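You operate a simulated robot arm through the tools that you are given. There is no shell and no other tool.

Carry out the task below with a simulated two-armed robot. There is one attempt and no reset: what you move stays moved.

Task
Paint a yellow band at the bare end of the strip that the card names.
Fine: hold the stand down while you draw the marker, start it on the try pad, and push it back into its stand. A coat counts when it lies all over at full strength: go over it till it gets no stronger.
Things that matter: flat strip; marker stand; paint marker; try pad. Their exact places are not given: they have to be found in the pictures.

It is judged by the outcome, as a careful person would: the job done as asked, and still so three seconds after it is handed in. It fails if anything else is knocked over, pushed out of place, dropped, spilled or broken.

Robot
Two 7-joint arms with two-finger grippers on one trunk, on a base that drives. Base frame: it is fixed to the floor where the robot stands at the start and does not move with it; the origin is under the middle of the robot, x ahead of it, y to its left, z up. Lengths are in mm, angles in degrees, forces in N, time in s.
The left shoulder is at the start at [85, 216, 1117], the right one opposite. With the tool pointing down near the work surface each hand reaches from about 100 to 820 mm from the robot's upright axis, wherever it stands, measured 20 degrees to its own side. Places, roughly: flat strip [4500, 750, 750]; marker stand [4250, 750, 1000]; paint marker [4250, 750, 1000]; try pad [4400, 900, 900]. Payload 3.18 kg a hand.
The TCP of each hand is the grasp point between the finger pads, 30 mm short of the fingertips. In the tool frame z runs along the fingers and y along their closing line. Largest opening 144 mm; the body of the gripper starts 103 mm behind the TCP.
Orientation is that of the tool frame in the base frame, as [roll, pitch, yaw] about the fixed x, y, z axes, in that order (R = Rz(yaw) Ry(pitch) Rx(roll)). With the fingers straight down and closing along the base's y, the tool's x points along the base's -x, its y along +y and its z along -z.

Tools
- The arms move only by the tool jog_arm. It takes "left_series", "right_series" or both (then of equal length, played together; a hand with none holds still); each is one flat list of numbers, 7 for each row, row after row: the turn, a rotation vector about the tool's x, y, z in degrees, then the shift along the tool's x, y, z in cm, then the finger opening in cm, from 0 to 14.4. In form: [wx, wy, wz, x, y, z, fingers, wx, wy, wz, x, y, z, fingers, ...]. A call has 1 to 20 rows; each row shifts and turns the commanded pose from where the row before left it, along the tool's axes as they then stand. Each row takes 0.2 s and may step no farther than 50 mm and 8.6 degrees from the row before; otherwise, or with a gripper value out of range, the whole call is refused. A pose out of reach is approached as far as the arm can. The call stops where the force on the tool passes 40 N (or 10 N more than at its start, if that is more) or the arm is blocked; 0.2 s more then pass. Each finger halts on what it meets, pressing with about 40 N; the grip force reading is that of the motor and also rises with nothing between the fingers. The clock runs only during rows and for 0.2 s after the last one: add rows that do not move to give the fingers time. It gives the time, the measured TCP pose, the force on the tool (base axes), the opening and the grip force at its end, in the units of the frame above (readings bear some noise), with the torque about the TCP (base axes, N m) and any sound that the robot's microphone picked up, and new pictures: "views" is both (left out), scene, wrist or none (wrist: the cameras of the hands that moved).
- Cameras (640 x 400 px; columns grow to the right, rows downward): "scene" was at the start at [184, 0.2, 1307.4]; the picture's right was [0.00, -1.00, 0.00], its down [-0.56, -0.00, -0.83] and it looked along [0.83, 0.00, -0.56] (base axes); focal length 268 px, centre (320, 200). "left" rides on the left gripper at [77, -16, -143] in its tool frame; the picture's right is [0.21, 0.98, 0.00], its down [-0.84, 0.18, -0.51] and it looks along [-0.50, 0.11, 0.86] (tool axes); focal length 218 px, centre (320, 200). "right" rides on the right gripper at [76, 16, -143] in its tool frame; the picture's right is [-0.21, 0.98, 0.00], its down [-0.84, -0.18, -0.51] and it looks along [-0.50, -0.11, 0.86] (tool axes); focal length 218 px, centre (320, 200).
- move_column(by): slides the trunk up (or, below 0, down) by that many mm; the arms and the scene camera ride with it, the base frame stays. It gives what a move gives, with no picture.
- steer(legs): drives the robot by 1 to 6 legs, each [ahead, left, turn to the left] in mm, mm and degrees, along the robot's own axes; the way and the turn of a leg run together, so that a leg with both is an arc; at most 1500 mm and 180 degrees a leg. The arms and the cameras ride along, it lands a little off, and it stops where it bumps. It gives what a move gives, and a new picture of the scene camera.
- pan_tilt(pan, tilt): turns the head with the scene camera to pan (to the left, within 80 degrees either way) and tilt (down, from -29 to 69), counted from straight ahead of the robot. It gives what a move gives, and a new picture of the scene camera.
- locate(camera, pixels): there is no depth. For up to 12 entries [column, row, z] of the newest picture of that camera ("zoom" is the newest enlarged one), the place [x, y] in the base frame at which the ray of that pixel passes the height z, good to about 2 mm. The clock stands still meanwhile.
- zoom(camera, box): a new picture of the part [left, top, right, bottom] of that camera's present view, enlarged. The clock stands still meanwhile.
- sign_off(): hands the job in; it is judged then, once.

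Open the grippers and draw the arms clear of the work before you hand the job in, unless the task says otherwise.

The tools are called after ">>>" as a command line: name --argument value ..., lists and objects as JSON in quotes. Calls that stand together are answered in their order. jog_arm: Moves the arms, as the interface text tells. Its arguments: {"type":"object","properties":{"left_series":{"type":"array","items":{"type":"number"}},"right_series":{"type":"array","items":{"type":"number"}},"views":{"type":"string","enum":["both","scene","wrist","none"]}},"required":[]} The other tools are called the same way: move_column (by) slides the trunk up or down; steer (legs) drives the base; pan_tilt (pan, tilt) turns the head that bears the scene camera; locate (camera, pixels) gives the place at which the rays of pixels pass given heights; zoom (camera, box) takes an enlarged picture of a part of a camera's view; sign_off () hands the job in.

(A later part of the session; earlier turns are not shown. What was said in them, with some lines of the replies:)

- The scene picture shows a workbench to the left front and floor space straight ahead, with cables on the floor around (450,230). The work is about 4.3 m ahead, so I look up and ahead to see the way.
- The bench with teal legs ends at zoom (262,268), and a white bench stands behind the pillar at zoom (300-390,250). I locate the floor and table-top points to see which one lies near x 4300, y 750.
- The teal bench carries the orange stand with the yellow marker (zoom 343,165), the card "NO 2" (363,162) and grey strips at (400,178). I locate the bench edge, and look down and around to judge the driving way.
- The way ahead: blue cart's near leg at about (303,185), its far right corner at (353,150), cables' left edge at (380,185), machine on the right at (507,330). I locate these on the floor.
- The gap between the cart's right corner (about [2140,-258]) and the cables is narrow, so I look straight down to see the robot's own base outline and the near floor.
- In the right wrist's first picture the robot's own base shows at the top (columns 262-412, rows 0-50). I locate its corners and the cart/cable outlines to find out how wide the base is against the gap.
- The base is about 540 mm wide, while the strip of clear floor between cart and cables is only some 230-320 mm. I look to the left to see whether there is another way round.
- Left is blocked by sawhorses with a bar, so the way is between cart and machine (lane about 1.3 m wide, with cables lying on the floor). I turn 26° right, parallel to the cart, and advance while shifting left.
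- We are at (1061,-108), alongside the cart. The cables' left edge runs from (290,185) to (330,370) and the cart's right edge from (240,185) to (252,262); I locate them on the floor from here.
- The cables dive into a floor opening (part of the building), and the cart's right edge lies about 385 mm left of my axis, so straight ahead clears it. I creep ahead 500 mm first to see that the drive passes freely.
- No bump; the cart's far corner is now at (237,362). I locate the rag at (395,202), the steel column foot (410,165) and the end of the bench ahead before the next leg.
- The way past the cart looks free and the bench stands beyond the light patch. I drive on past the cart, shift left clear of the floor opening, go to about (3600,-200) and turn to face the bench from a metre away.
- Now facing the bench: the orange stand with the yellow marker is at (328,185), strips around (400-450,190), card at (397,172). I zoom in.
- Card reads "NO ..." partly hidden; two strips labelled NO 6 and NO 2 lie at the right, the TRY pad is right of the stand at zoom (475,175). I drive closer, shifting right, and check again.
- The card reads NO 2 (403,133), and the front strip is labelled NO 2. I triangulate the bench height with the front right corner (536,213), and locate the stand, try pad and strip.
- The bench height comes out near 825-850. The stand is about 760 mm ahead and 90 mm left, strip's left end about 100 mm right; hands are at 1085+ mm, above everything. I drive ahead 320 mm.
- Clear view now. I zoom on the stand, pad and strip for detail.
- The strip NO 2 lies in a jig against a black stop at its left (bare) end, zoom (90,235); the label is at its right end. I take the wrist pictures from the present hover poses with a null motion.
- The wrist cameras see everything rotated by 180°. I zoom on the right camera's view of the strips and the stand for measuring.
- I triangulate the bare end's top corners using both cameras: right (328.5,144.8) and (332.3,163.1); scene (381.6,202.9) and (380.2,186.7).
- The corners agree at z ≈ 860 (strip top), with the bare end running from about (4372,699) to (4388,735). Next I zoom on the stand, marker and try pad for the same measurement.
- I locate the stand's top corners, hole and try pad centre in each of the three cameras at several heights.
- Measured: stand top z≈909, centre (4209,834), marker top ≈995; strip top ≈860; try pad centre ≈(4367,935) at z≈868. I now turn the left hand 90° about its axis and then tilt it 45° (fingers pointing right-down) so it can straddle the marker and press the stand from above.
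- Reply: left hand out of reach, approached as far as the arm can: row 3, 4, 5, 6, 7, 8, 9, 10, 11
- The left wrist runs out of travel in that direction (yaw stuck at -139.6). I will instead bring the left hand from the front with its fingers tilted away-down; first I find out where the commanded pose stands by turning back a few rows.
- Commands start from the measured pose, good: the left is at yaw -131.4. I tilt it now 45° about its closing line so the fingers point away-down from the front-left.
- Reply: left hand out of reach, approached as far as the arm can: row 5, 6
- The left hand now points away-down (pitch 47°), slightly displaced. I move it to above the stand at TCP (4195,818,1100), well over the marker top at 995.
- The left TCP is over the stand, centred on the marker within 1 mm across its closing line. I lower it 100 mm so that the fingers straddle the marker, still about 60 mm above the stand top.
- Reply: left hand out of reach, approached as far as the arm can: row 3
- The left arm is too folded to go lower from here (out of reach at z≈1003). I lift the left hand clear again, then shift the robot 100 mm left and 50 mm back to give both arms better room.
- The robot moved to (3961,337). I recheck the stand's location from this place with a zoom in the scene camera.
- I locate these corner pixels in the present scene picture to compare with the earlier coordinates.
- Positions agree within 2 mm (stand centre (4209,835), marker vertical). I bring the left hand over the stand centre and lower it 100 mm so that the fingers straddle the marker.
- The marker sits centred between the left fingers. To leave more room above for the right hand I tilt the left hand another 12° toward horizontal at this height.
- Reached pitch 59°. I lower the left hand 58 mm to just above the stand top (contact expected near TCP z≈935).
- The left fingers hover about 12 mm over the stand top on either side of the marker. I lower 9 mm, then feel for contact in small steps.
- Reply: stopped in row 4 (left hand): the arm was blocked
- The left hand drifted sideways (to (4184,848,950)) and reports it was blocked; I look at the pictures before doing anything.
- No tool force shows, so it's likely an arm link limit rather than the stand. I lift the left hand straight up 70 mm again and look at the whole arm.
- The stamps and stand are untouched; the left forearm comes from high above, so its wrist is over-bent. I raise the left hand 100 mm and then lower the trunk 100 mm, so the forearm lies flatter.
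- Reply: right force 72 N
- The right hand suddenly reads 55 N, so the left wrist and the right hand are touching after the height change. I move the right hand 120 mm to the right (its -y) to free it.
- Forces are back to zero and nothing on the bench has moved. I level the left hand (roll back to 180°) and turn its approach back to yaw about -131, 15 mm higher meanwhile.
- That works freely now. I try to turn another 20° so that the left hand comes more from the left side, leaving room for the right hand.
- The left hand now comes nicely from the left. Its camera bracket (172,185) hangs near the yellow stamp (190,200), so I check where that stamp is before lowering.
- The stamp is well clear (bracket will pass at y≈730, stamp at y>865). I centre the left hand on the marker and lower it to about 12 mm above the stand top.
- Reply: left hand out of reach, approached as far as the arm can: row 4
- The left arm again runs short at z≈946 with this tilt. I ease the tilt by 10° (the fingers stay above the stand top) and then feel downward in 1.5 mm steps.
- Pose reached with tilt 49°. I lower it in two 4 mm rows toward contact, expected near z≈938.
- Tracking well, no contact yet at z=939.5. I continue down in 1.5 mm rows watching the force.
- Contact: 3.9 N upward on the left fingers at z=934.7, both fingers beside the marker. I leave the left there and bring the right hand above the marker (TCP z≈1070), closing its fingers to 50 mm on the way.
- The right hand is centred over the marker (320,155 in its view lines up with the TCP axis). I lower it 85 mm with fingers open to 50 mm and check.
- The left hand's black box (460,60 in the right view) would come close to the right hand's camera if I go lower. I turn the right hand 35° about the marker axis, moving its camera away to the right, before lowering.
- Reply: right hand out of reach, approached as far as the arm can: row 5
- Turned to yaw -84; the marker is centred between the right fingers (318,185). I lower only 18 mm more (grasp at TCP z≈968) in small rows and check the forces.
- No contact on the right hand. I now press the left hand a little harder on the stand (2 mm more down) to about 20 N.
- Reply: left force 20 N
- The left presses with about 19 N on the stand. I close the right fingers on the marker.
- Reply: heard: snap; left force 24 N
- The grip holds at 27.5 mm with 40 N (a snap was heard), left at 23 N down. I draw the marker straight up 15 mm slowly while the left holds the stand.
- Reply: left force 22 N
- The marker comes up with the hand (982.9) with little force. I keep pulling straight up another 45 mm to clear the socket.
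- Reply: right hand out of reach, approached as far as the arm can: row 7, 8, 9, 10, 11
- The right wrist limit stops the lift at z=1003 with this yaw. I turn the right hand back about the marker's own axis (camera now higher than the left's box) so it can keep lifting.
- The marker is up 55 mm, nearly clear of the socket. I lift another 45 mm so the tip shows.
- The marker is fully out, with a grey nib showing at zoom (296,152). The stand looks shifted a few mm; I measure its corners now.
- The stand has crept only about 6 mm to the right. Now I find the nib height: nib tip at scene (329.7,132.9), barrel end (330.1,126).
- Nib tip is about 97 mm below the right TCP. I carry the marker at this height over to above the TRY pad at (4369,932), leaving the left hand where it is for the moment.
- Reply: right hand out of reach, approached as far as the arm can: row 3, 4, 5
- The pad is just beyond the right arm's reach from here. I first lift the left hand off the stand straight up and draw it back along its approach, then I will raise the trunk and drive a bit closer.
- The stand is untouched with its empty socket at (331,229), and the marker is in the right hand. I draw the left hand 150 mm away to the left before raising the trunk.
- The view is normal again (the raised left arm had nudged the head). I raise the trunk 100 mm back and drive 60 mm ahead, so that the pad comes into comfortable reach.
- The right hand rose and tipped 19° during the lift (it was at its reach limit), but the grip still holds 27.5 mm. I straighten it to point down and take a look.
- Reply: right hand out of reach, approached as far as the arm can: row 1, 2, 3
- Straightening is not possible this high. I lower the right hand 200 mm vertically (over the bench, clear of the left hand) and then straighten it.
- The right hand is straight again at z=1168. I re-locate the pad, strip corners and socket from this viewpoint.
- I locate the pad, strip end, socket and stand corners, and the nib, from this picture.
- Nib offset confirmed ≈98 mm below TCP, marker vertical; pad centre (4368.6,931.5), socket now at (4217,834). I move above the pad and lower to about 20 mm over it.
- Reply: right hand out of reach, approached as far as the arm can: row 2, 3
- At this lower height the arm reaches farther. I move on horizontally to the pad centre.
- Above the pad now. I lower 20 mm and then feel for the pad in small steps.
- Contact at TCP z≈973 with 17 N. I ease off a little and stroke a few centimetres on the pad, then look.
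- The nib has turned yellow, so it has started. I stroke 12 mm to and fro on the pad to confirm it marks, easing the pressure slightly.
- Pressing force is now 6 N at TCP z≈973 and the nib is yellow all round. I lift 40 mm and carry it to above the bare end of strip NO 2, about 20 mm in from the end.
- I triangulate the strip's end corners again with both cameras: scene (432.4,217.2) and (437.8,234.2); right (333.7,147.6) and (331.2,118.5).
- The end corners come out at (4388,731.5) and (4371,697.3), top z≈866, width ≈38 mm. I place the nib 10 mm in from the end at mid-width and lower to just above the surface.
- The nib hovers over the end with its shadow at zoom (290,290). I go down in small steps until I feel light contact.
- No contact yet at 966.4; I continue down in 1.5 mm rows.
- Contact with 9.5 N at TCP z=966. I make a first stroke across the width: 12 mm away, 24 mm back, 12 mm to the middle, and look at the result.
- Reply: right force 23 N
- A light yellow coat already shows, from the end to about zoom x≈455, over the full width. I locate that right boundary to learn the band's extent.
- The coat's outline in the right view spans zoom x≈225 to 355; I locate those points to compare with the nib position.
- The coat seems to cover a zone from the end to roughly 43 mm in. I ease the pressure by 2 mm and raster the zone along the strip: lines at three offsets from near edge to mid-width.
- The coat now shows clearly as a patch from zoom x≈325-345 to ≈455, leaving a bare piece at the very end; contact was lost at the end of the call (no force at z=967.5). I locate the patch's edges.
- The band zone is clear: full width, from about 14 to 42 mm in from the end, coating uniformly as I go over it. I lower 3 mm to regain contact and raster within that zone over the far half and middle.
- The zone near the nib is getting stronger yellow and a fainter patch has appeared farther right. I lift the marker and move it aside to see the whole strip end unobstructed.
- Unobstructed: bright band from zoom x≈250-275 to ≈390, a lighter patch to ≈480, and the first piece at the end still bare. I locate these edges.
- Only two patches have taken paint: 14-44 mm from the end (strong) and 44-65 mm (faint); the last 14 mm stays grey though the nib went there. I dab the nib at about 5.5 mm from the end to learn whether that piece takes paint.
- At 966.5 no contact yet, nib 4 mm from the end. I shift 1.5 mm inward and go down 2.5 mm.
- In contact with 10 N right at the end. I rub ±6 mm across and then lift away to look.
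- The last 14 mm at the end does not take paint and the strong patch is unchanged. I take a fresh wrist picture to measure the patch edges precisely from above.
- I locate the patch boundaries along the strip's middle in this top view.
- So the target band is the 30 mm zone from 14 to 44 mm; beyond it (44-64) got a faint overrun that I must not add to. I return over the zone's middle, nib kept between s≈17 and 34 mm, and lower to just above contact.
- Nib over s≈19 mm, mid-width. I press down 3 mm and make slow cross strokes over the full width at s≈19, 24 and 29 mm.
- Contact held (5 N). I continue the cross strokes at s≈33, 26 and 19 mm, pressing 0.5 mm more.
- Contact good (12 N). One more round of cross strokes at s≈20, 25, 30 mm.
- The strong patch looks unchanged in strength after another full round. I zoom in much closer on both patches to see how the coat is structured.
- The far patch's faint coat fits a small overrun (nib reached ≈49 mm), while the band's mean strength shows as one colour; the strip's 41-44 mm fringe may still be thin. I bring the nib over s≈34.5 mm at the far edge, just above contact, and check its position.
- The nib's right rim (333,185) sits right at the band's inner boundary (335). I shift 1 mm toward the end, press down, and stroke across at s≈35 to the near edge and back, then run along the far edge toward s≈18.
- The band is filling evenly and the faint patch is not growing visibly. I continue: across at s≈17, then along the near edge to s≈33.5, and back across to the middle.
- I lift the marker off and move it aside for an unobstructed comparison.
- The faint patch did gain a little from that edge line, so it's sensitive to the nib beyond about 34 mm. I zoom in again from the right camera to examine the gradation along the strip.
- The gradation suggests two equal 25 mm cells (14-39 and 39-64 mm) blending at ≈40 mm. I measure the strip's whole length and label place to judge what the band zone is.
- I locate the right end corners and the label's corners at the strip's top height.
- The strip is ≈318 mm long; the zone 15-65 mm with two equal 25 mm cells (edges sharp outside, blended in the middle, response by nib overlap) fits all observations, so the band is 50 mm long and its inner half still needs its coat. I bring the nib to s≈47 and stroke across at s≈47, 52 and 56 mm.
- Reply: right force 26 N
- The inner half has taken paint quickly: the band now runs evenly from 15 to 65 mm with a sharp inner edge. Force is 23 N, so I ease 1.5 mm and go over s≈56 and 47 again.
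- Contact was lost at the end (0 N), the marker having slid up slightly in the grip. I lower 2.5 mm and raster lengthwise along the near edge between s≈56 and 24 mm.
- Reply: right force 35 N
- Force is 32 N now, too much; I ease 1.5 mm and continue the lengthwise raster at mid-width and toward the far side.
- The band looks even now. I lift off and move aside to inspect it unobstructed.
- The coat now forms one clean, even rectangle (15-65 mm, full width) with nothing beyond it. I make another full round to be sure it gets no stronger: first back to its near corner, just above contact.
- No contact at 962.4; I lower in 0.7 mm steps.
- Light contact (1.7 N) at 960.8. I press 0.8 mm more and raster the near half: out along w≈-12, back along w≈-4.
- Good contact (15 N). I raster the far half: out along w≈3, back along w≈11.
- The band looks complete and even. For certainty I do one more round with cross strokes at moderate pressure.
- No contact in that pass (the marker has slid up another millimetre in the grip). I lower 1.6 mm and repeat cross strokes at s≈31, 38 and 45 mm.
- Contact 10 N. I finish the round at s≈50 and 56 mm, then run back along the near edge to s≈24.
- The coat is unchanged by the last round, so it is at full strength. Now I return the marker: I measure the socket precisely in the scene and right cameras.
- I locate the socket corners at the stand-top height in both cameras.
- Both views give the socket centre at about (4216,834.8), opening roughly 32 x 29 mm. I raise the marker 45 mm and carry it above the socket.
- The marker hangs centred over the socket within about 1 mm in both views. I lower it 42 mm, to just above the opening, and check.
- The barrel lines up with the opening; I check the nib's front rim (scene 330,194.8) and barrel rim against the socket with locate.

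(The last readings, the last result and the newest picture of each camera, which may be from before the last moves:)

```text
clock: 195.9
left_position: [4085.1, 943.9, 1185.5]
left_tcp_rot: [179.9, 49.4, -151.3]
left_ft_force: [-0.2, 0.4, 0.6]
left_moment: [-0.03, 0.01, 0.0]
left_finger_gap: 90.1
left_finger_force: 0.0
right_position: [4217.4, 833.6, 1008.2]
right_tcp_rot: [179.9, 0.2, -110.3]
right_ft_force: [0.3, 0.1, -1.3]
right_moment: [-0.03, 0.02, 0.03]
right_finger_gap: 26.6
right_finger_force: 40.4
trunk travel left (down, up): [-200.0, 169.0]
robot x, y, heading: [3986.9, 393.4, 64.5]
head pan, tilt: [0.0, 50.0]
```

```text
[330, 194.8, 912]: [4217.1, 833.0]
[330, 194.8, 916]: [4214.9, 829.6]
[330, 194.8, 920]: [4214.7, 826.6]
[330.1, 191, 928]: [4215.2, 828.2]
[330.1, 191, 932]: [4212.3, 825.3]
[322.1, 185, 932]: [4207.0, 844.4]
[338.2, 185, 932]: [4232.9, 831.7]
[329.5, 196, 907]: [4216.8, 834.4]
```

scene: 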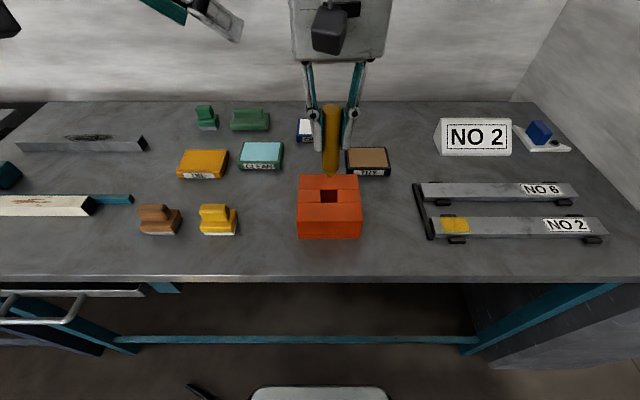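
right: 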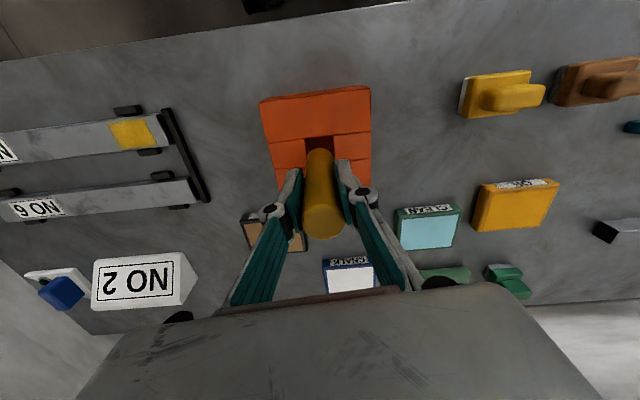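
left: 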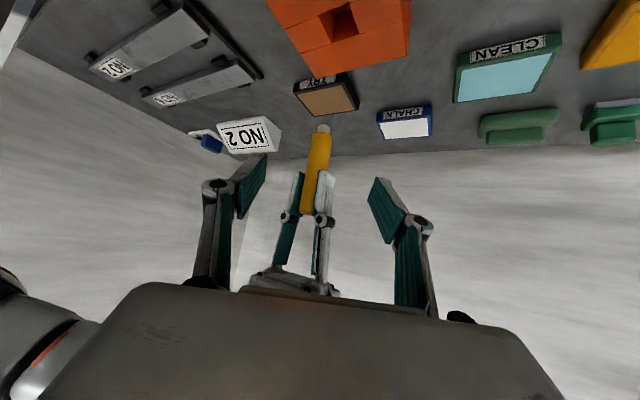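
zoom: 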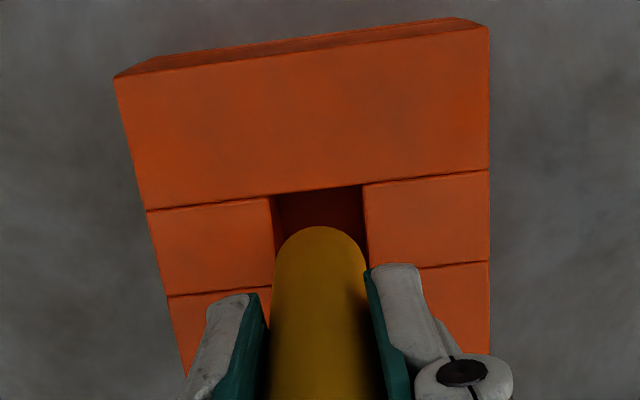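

The marker sits about 1.7 mm too far right of the socket centre, v-direction is within 1 mm. I correct that and lower 10 mm, watching the force.

>>> jog_arm --right_series '[0, 0, 0, 0.02, 0.17, 0, 1, 0, 0, 0, 0, 0, 0.5, 1, 0, 0, 0, 0, 0, 0.5, 1, 0, 0, 0, 0, 0, 0, 1]' --views "wrist"

>>> zoom --camera "scene" --box '[300, 165, 364, 215]'

>>> zoom --camera "right" --box '[270, 90, 370, 190]'

```text
clock: 196.9
left_position: [4083.9, 944.6, 1185.2]
left_tcp_rot: [180.0, 49.4, -151.1]
left_ft_force: [1.1, -0.1, 0.3]
left_moment: [0.03, -0.02, 0.0]
left_finger_gap: 89.8
left_finger_force: 0.0
right_position: [4213.5, 834.4, 998.8]
right_tcp_rot: [179.9, 0.1, -110.3]
right_ft_force: [0.1, 0.7, -0.4]
right_moment: [-0.02, -0.01, 0.03]
right_finger_gap: 26.8
right_finger_force: 40.1
trunk travel left (down, up): [-200.0, 169.0]
robot x, y, heading: [3985.5, 390.1, 64.6]
head pan, tilt: [0.0, 50.0]
```

right: 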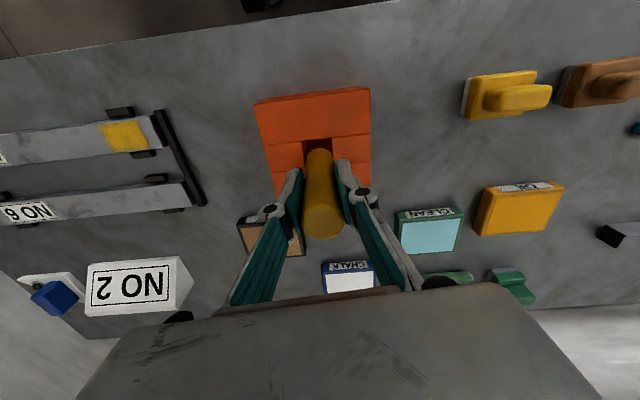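

```text
8.00 times, centred on (332, 190) of scene
```

zoom: 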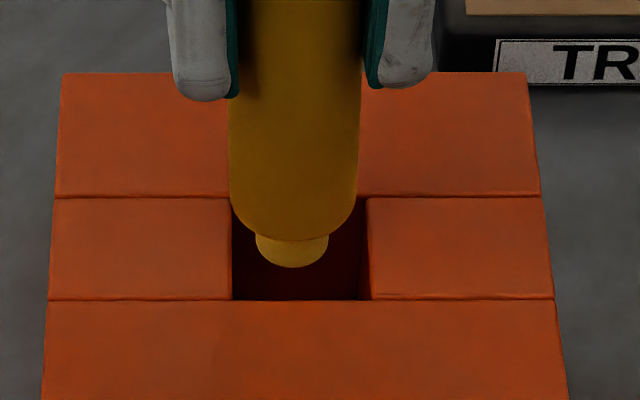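

```text
4.00 times, centred on (320, 140) of right
```

zoom: 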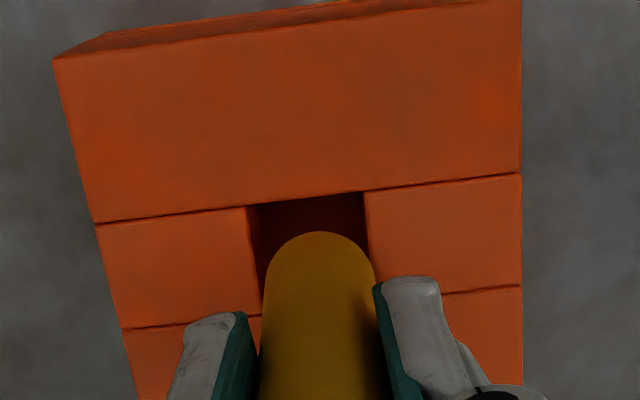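

The views disagree by 1-3 mm about the marker's lean in the v direction, which neither camera sees well. I take the left wrist camera's picture as a side view.

>>> jog_arm --left_series '[0, 0, 0, 0, 0, 0, 9]' --views "wrist"

```text
clock: 197.3
left_position: [4084.3, 943.4, 1185.4]
left_tcp_rot: [-180.0, 49.4, -151.2]
left_ft_force: [0.1, 0.3, -0.3]
left_moment: [0.01, -0.04, 0.0]
left_finger_gap: 89.7
left_finger_force: 0.1
right_position: [4214.7, 834.3, 998.4]
right_tcp_rot: [179.9, 0.2, -110.3]
right_ft_force: [0.7, 1.0, -1.1]
right_moment: [0.02, -0.02, 0.03]
right_finger_gap: 26.5
right_finger_force: 39.8
trunk travel left (down, up): [-200.0, 169.0]
robot x, y, heading: [3985.2, 388.1, 64.1]
head pan, tilt: [0.0, 50.0]
```

left: 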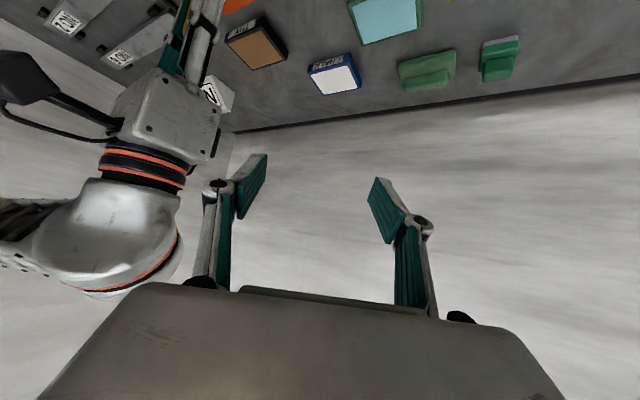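

The left camera doesn't see the nib from there. Instead I compare the marker's top and nib positions in the scene camera to get its lean.

>>> zoom --camera "scene" --box '[298, 120, 362, 160]'

>>> zoom --camera "scene" --box '[306, 178, 354, 208]'

```text
10.00 times, centred on (330, 140) of scene
```

zoom: 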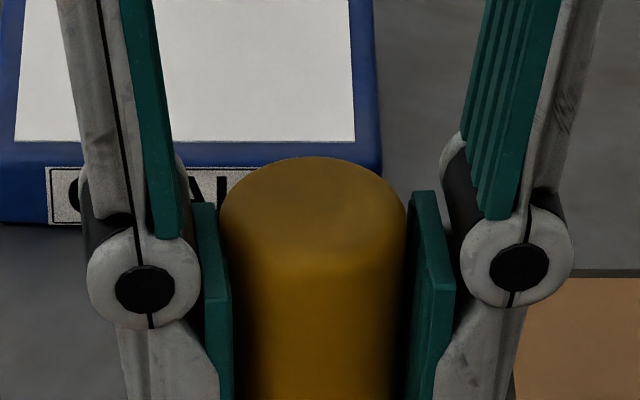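

```text
13.33 times, centred on (330, 193) of scene
```

zoom: 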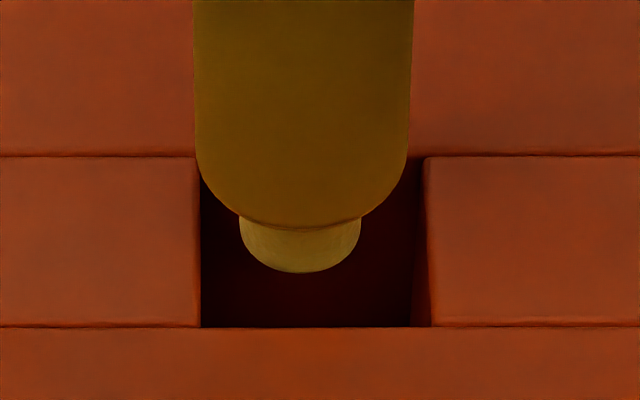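

I locate the marker's top centre (329.2,140.8) and the nib's front rim (328.5,198.5) at their estimated heights, plus the socket's front and back edges.

>>> locate --camera "scene" --pixels '[[329.2, 140.8, 1028], [329.2, 140.8, 1032], [329.2, 140.8, 1036], [328.5, 198.5, 903], [328.5, 198.5, 907], [328.5, 198.5, 911], [329.5, 189.8, 907], [329.5, 202.5, 907]]'

```text
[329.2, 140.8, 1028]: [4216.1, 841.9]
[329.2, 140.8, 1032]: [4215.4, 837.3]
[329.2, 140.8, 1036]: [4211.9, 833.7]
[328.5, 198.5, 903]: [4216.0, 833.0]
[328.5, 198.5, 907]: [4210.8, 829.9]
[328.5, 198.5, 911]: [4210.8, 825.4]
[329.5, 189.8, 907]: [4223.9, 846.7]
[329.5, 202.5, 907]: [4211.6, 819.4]
```

The marker axis is about 2 mm left and roughly 1.3 mm behind the socket centre. I correct that (u +2, v -1.3 mm) and lower 8 mm so that the nib enters.

>>> jog_arm --right_series '[0, 0, 0, 0.148, -0.187, 0, 1, 0, 0, 0, 0, 0, 0.4, 1, 0, 0, 0, 0, 0, 0.4, 1, 0, 0, 0, 0, 0, 0, 1]' --views "wrist"

>>> zoom --camera "scene" --box '[306, 178, 354, 208]'

>>> zoom --camera "right" --box '[270, 90, 370, 190]'

```text
clock: 198.3
left_position: [4085.1, 943.5, 1185.5]
left_tcp_rot: [180.0, 49.3, -151.2]
left_ft_force: [-0.3, -0.3, 0.2]
left_moment: [-0.01, 0.05, -0.03]
left_finger_gap: 90.0
left_finger_force: 0.0
right_position: [4215.9, 833.4, 990.2]
right_tcp_rot: [179.9, 0.2, -110.4]
right_ft_force: [-0.8, -0.2, -0.5]
right_moment: [-0.02, 0.01, -0.03]
right_finger_gap: 26.4
right_finger_force: 39.8
trunk travel left (down, up): [-200.0, 169.0]
robot x, y, heading: [3981.9, 389.7, 64.4]
head pan, tilt: [0.0, 50.0]
```

right: 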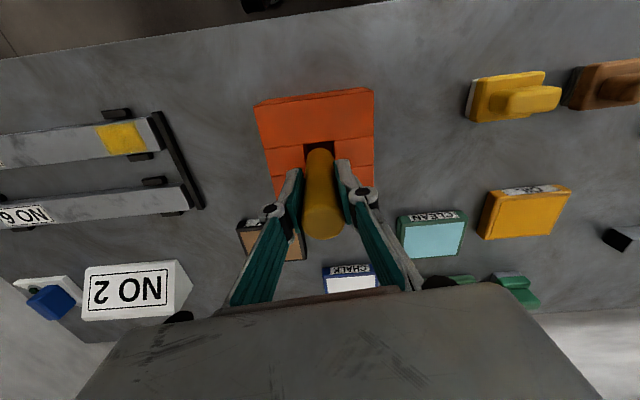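

```text
13.33 times, centred on (330, 193) of scene
```

zoom: 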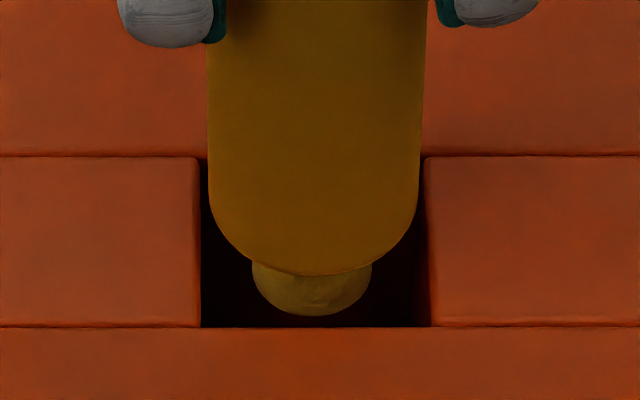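

```text
4.00 times, centred on (320, 140) of right
```

zoom: 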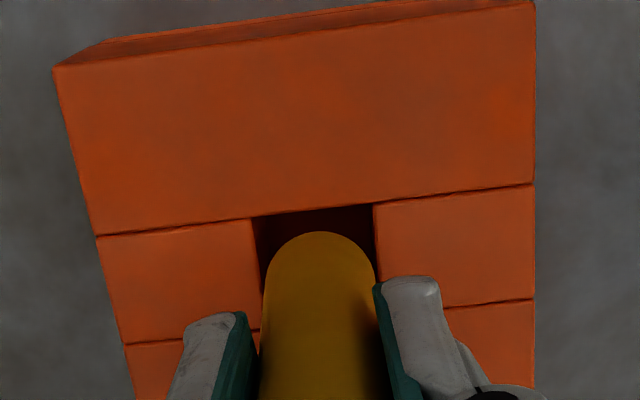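

Barrel and socket are aligned (centres 314 vs 313 in the scene zoom), the nib is inside. I lower another 12 mm in 3 mm rows and watch the force.

>>> jog_arm --right_series '[0, 0, 0, 0, 0, 0.3, 1, 0, 0, 0, 0, 0, 0.3, 1, 0, 0, 0, 0, 0, 0.3, 1, 0, 0, 0, 0, 0, 0.3, 1, 0, 0, 0, 0, 0, 0, 1]' --views "none"

>>> zoom --camera "scene" --box '[290, 165, 370, 245]'

```text
clock: 199.3
left_position: [4085.4, 941.8, 1184.9]
left_tcp_rot: [179.9, 49.4, -151.3]
left_ft_force: [-0.3, 0.7, 0.5]
left_moment: [0.0, 0.03, -0.02]
left_finger_gap: 89.8
left_finger_force: 0.1
right_position: [4214.9, 832.7, 986.7]
right_tcp_rot: [179.4, 0.7, -110.5]
right_ft_force: [1.5, -9.3, 25.3]
right_moment: [-0.3, -0.19, -0.1]
right_finger_gap: 26.5
right_finger_force: 40.1
trunk travel left (down, up): [-200.0, 169.0]
robot x, y, heading: [3986.5, 389.3, 64.2]
head pan, tilt: [0.0, 50.0]
stopped in row 4 (right hand): the force on the tool passed its limit at 43 N (the readings are from after the stop); the commanded pose is now the measured one
```

```text
5.00 times, centred on (330, 205) of scene
```

zoom: 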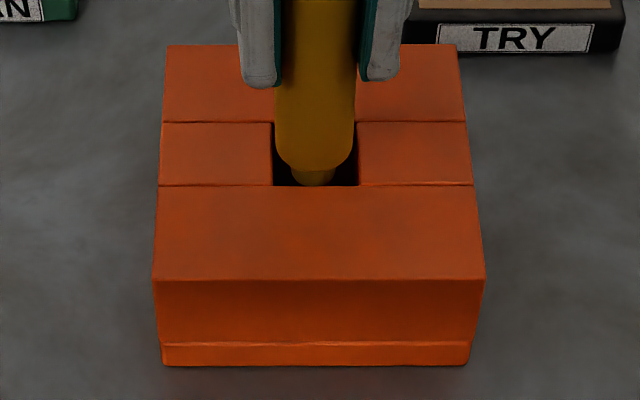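

Blocked with the reaction pointing toward -v and +u: the barrel catches the rear and left rims. I lift 4 mm, shift 2 mm toward me and 1 mm right, and retry gently.

>>> jog_arm --right_series '[0, 0, 0, 0, 0, -0.4, 1, 0, 0, 0, 0.208, -0.081, 0, 1, 0, 0, 0, 0, 0, 0.2, 1, 0, 0, 0, 0, 0, 0.2, 1, 0, 0, 0, 0, 0, 0.2, 1, 0, 0, 0, 0, 0, 0, 1]' --views "none"

>>> zoom --camera "scene" --box '[290, 165, 370, 245]'

```text
clock: 200.7
left_position: [4085.4, 942.2, 1184.9]
left_tcp_rot: [-180.0, 49.3, -151.3]
left_ft_force: [-0.8, -0.5, -1.0]
left_moment: [0.0, -0.02, 0.02]
left_finger_gap: 89.9
left_finger_force: 0.0
right_position: [4214.7, 832.8, 986.4]
right_tcp_rot: [179.3, 1.1, -110.5]
right_ft_force: [-0.1, -8.2, 22.3]
right_moment: [-0.21, -0.08, -0.03]
right_finger_gap: 26.7
right_finger_force: 39.7
trunk travel left (down, up): [-200.0, 169.0]
robot x, y, heading: [3987.5, 391.4, 64.5]
head pan, tilt: [0.0, 50.0]
stopped in row 6 (right hand): the force on the tool passed its limit at 41 N (the readings are from after the stop); the commanded pose is now the measured one
```

```text
5.00 times, centred on (330, 205) of scene
```

zoom: 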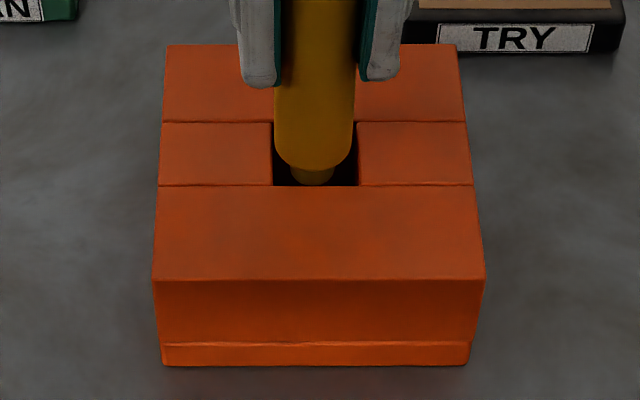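

Still blocked at the same spot with a -v reaction. I lift 6 mm, shift 3 mm toward me and 1 mm right while free, and read the pose before lowering again.

>>> jog_arm --right_series '[0, 0, 0, 0, 0, -0.6, 1, 0, 0, 0, 0.308, -0.07, 0, 1, 0, 0, 0, 0, 0, 0, 1]' --views "none"

>>> zoom --camera "scene" --box '[298, 120, 362, 220]'

```text
clock: 201.5
left_position: [4085.4, 944.9, 1185.3]
left_tcp_rot: [-180.0, 49.3, -151.1]
left_ft_force: [-0.1, 0.1, 0.2]
left_moment: [-0.01, 0.03, -0.04]
left_finger_gap: 90.1
left_finger_force: 0.1
right_position: [4215.6, 830.9, 988.2]
right_tcp_rot: [179.5, 1.0, -110.5]
right_ft_force: [0.4, -0.9, -0.6]
right_moment: [0.0, 0.0, 0.01]
right_finger_gap: 26.7
right_finger_force: 40.9
trunk travel left (down, up): [-200.0, 169.0]
robot x, y, heading: [3988.6, 392.6, 64.5]
head pan, tilt: [0.0, 50.0]
```

```text
4.00 times, centred on (330, 170) of scene
```

zoom: 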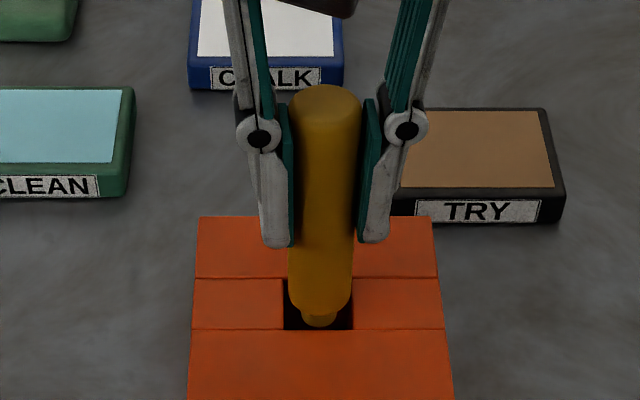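

Free now at (4215.6,830.9). I straighten the small tilt and lower in 2 mm rows.

>>> jog_arm --right_series '[0.4, 0.9, 0, 0, 0, 0, 1, 0, 0, 0, 0, 0, 0.2, 1, 0, 0, 0, 0, 0, 0.2, 1, 0, 0, 0, 0, 0, 0, 1]' --views "none"

```text
clock: 202.5
left_position: [4084.9, 944.4, 1185.0]
left_tcp_rot: [-179.9, 49.4, -151.3]
left_ft_force: [-0.5, 0.6, 0.1]
left_moment: [0.02, 0.0, 0.01]
left_finger_gap: 90.1
left_finger_force: 0.1
right_position: [4215.6, 830.3, 985.6]
right_tcp_rot: [179.9, 0.1, -110.5]
right_ft_force: [0.7, -0.6, -1.2]
right_moment: [0.04, 0.0, 0.02]
right_finger_gap: 26.8
right_finger_force: 39.6
trunk travel left (down, up): [-200.0, 169.0]
robot x, y, heading: [3984.7, 390.6, 64.5]
head pan, tilt: [0.0, 50.0]
```

Lower than the earlier block with no force. I continue down in 2 mm rows.

>>> jog_arm --right_series '[0, 0, 0, 0, 0, 0.2, 1, 0, 0, 0, 0, 0, 0.2, 1, 0, 0, 0, 0, 0, 0.2, 1, 0, 0, 0, 0, 0, 0, 1]' --views "none"

>>> zoom --camera "scene" --box '[298, 160, 362, 220]'

```text
clock: 203.5
left_position: [4085.1, 944.1, 1185.8]
left_tcp_rot: [-180.0, 49.4, -151.3]
left_ft_force: [0.1, -0.1, -0.2]
left_moment: [0.01, 0.01, 0.03]
left_finger_gap: 90.0
left_finger_force: 0.1
right_position: [4213.3, 831.6, 979.2]
right_tcp_rot: [179.9, 0.1, -110.4]
right_ft_force: [0.0, -0.5, -0.4]
right_moment: [0.01, -0.03, -0.01]
right_finger_gap: 26.6
right_finger_force: 40.6
trunk travel left (down, up): [-200.0, 169.0]
robot x, y, heading: [3986.6, 392.0, 64.7]
head pan, tilt: [0.0, 50.0]
```

```text
6.67 times, centred on (330, 190) of scene
```

zoom: 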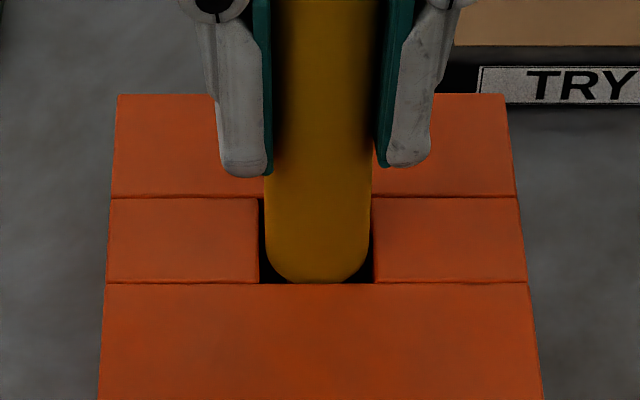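

The barrel is now inside the socket with no side force. I continue down 10 mm.

>>> jog_arm --right_series '[0, 0, 0, 0, 0, 0.2, 1, 0, 0, 0, 0, 0, 0.2, 1, 0, 0, 0, 0, 0, 0.2, 1, 0, 0, 0, 0, 0, 0.2, 1, 0, 0, 0, 0, 0, 0.2, 1, 0, 0, 0, 0, 0, 0, 1]' --views "none"

```text
clock: 204.9
left_position: [4085.0, 944.2, 1185.1]
left_tcp_rot: [-179.9, 49.3, -151.4]
left_ft_force: [-0.5, -0.2, -0.9]
left_moment: [0.01, 0.0, 0.01]
left_finger_gap: 89.8
left_finger_force: 0.0
right_position: [4215.2, 830.2, 971.5]
right_tcp_rot: [179.9, 0.1, -110.5]
right_ft_force: [0.6, -1.5, -1.5]
right_moment: [0.01, -0.05, -0.01]
right_finger_gap: 26.7
right_finger_force: 40.1
trunk travel left (down, up): [-200.0, 169.0]
robot x, y, heading: [3989.1, 389.2, 64.3]
head pan, tilt: [0.0, 50.0]
```

Still free at 971.5. I push on down, expecting the seat near 962-965.

>>> jog_arm --right_series '[0, 0, 0, 0, 0, 0.2, 1, 0, 0, 0, 0, 0, 0.2, 1, 0, 0, 0, 0, 0, 0.2, 1, 0, 0, 0, 0, 0, 0.15, 1, 0, 0, 0, 0, 0, 0, 1]' --views "none"

>>> zoom --camera "scene" --box '[290, 130, 370, 230]'

```text
clock: 206.1
left_position: [4083.8, 942.8, 1185.2]
left_tcp_rot: [180.0, 49.3, -151.3]
left_ft_force: [-0.2, -0.4, -0.3]
left_moment: [0.0, 0.0, 0.0]
left_finger_gap: 90.0
left_finger_force: 0.1
right_position: [4215.0, 831.5, 961.6]
right_tcp_rot: [179.9, 0.0, -110.4]
right_ft_force: [0.3, -0.3, -0.4]
right_moment: [0.0, 0.02, -0.01]
right_finger_gap: 26.6
right_finger_force: 39.9
trunk travel left (down, up): [-200.0, 169.0]
robot x, y, heading: [3982.3, 392.9, 64.6]
head pan, tilt: [0.0, 50.0]
```

```text
4.00 times, centred on (330, 180) of scene
```

zoom: 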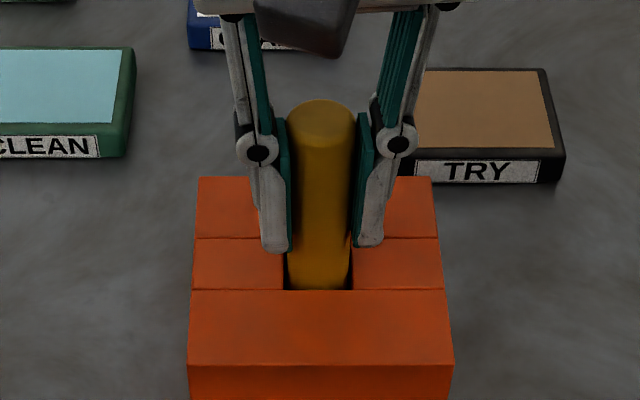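

Still no resistance at 961.6. I press on in 1 mm rows until it seats or snaps.

>>> jog_arm --right_series '[0, 0, 0, 0, 0, 0.1, 1, 0, 0, 0, 0, 0, 0.1, 1, 0, 0, 0, 0, 0, 0.1, 1, 0, 0, 0, 0, 0, 0.1, 1, 0, 0, 0, 0, 0, 0, 1]' --views "none"

```text
clock: 207.3
left_position: [4084.9, 942.7, 1186.1]
left_tcp_rot: [179.9, 49.5, -151.4]
left_ft_force: [0.2, 0.3, -0.1]
left_moment: [-0.01, -0.01, -0.01]
left_finger_gap: 89.9
left_finger_force: 0.0
right_position: [4214.8, 830.9, 961.9]
right_tcp_rot: [179.7, 0.3, -110.5]
right_ft_force: [-0.5, -3.5, 18.0]
right_moment: [0.93, -0.36, -0.03]
right_finger_gap: 26.7
right_finger_force: 40.1
trunk travel left (down, up): [-200.0, 169.0]
robot x, y, heading: [3985.3, 391.7, 64.4]
head pan, tilt: [0.0, 50.0]
heard: snap
```

A snap was heard with 18 N push: the marker is seated. I open the right fingers.

>>> jog_arm --right_series '[0, 0, 0, 0, 0, 0, 3.2, 0, 0, 0, 0, 0, 0, 4.0, 0, 0, 0, 0, 0, 0, 5.0, 0, 0, 0, 0, 0, 0, 5.0]' --views "both"

```text
clock: 208.3
left_position: [4084.0, 944.1, 1185.1]
left_tcp_rot: [-180.0, 49.5, -151.3]
left_ft_force: [-0.1, -0.7, 0.4]
left_moment: [-0.02, -0.02, 0.03]
left_finger_gap: 89.9
left_finger_force: 0.1
right_position: [4215.1, 831.3, 959.9]
right_tcp_rot: [179.9, 0.1, -110.5]
right_ft_force: [0.2, 0.2, 0.2]
right_moment: [0.02, 0.0, 0.04]
right_finger_gap: 50.1
right_finger_force: 0.1
trunk travel left (down, up): [-200.0, 169.0]
robot x, y, heading: [3982.1, 395.3, 64.3]
head pan, tilt: [0.0, 50.0]
```

scene: 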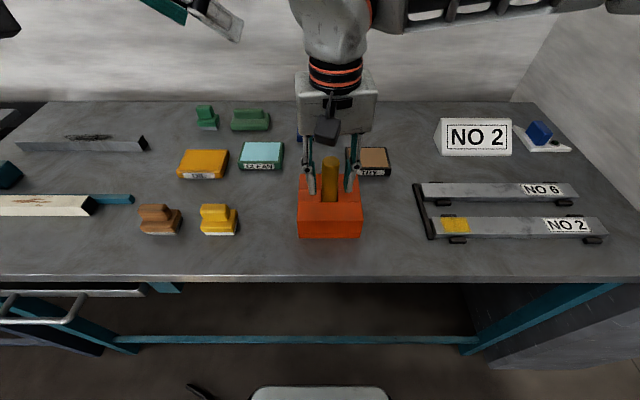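
right: 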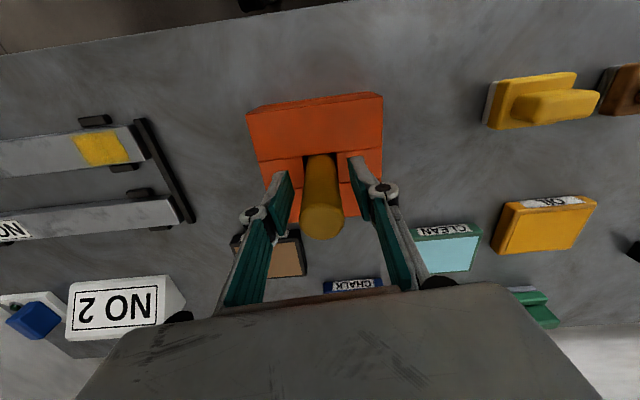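

The marker stands free in its stand between the open fingers. I lift the right hand straight up, slowly at first.

>>> jog_arm --right_series '[0, 0, 0, 0, 0, -1, 5, 0, 0, 0, 0, 0, -2, 5, 0, 0, 0, 0, 0, -3, 5, 0, 0, 0, 0, 0, -4, 5, 0, 0, 0, 0, 0, -4, 5, 0, 0, 0, 0, 0, 0, 5]' --views "both"

>>> zoom --camera "scene" --box '[280, 130, 380, 250]'

```text
clock: 209.7
left_position: [4084.2, 943.5, 1185.0]
left_tcp_rot: [-180.0, 49.4, -151.2]
left_ft_force: [0.1, -0.9, -1.0]
left_moment: [-0.02, 0.02, 0.0]
left_finger_gap: 90.1
left_finger_force: 0.1
right_position: [4213.5, 833.9, 1099.3]
right_tcp_rot: [179.8, 0.0, -110.6]
right_ft_force: [0.9, 0.2, 0.2]
right_moment: [-0.01, 0.02, -0.02]
right_finger_gap: 50.0
right_finger_force: 0.0
trunk travel left (down, up): [-200.0, 169.0]
robot x, y, heading: [3984.9, 390.9, 64.2]
head pan, tilt: [0.0, 50.0]
```

scene: 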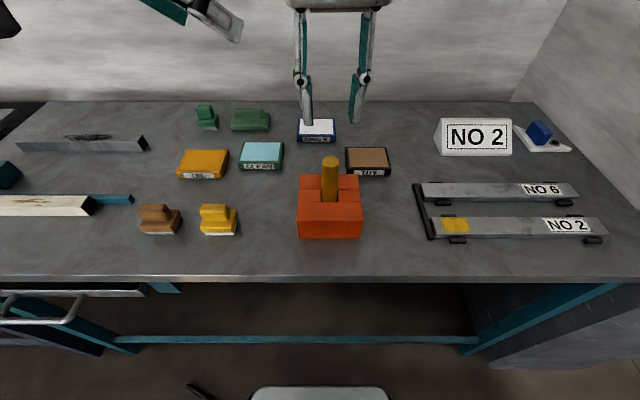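
right: 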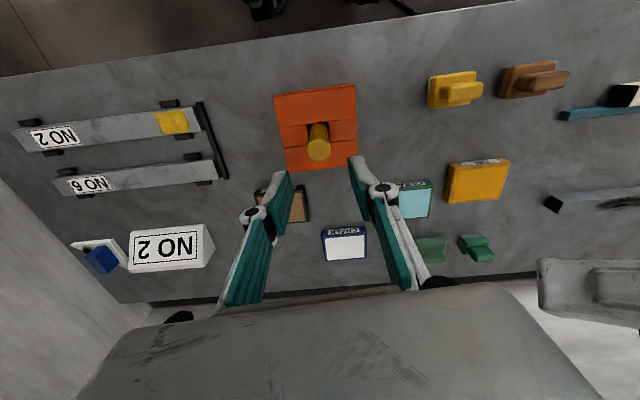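

```text
3.33 times, centred on (330, 190) of scene
```

zoom: 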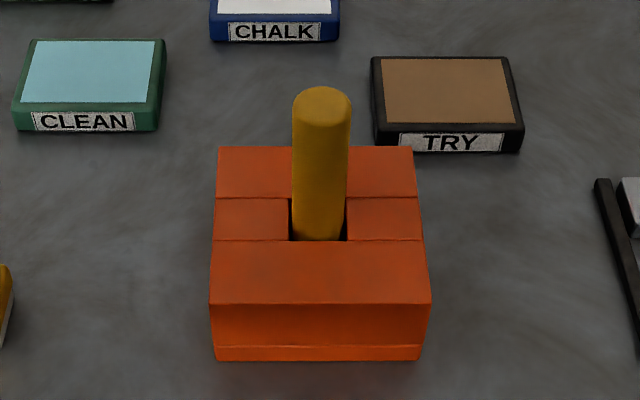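

The marker is back upright in its stand, everything else in place. I open both grippers fully and raise the right hand further before backing off.

>>> jog_arm --right_series '[0, 0, 0, 0, 0, -3, 7, 0, 0, 0, 0, 0, -3, 10, 0, 0, 0, 0, 0, 0, 14.4, 0, 0, 0, 0, 0, 0, 14.4]' --left_series '[0, 0, 0, 0, 0, 0, 11, 0, 0, 0, 0, 0, 0, 13, 0, 0, 0, 0, 0, 0, 14.4, 0, 0, 0, 0, 0, 0, 14.4]' --views "none"

>>> steer --legs '[[-300, 0, 0]]'

```text
clock: 210.7
left_position: [4084.4, 943.9, 1184.8]
left_tcp_rot: [-180.0, 49.4, -151.3]
left_ft_force: [-0.1, 0.7, 0.6]
left_moment: [0.0, 0.02, -0.02]
left_finger_gap: 144.2
left_finger_force: 0.1
right_position: [4215.5, 831.4, 1158.2]
right_tcp_rot: [179.9, 0.1, -110.5]
right_ft_force: [-0.1, -0.9, 0.1]
right_moment: [-0.02, 0.03, -0.01]
right_finger_gap: 144.1
right_finger_force: 0.0
trunk travel left (down, up): [-200.0, 169.0]
robot x, y, heading: [3983.4, 389.5, 64.5]
head pan, tilt: [0.0, 50.0]
```

```text
clock: 212.7
left_position: [3954.8, 670.2, 1184.8]
left_tcp_rot: [179.9, 49.5, -151.4]
left_ft_force: [-0.2, -0.2, 0.5]
left_moment: [0.03, 0.03, -0.01]
left_finger_gap: 143.8
left_finger_force: 0.1
right_position: [4084.4, 556.1, 1157.6]
right_tcp_rot: [179.9, 0.1, -110.7]
right_ft_force: [-0.4, -1.0, 0.5]
right_moment: [-0.02, -0.02, 0.0]
right_finger_gap: 144.0
right_finger_force: 0.0
trunk travel left (down, up): [-200.0, 169.0]
robot x, y, heading: [3853.9, 116.9, 64.4]
head pan, tilt: [0.0, 50.0]
```

scene: 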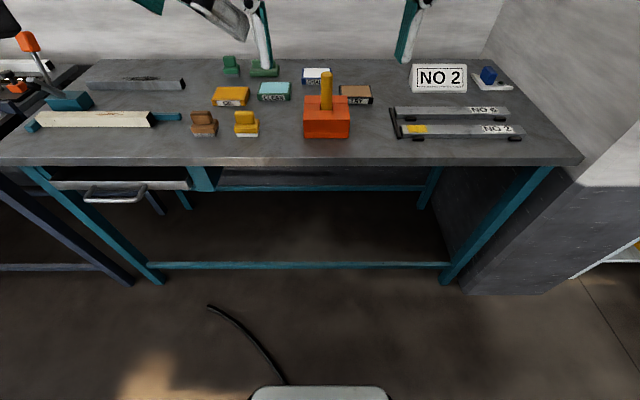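

I have backed off with both grippers open. A last close look at the bench, marker and band before handing in.

>>> zoom --camera "scene" --box '[180, 55, 400, 165]'

>>> zoom --camera "scene" --box '[380, 90, 540, 150]'

```text
2.91 times, centred on (290, 110) of scene
```

zoom: 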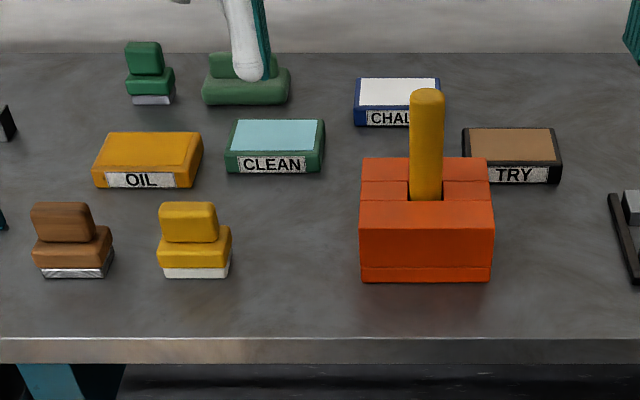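

```text
4.00 times, centred on (460, 120) of scene
```

zoom: 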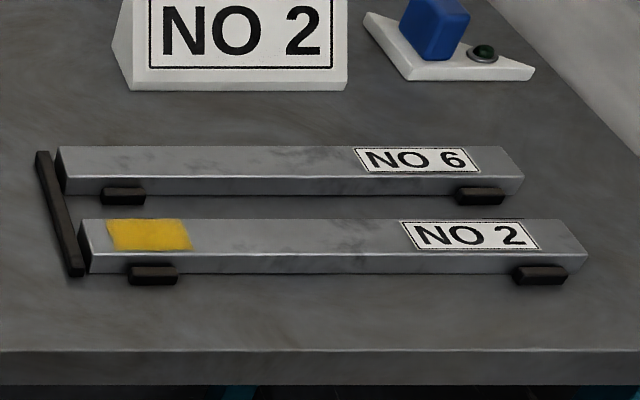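

The band on strip NO 2 is even and complete, the marker is seated upright in its stand, and all other things stand where they were. I hand the job in.

>>> sign_off

```text
The job is handed in.
```

I painted the yellow band at the bare end of strip NO 2, the strip the card names, and handed the job in; no verdict came back.

- **Band:** it runs from about 15 to 65 mm in from the end, right across the strip. The last 15 mm at the very end would not take paint. A final full round of strokes made the coat no stronger, so I took it to be at full strength.
- **Marker:** I held the stand down with the left hand while drawing it and pressed it on the try pad until the nib turned yellow. Afterwards I pushed it back into its stand until it snapped.
- **Stand:** it slid about 7 mm to the right while I held it down, and I left it there rather than risk moving it again.
- **On the way:** I drove over the loose cables on the floor because the gap beside the cart was too narrow. While I was lowering the trunk, the right hand briefly met another part of the robot at about 55 N; nothing on the bench was touched.

Nothing else on the bench looked moved in the last pictures. Both grippers are open and the robot stands about 300 mm back from the bench.
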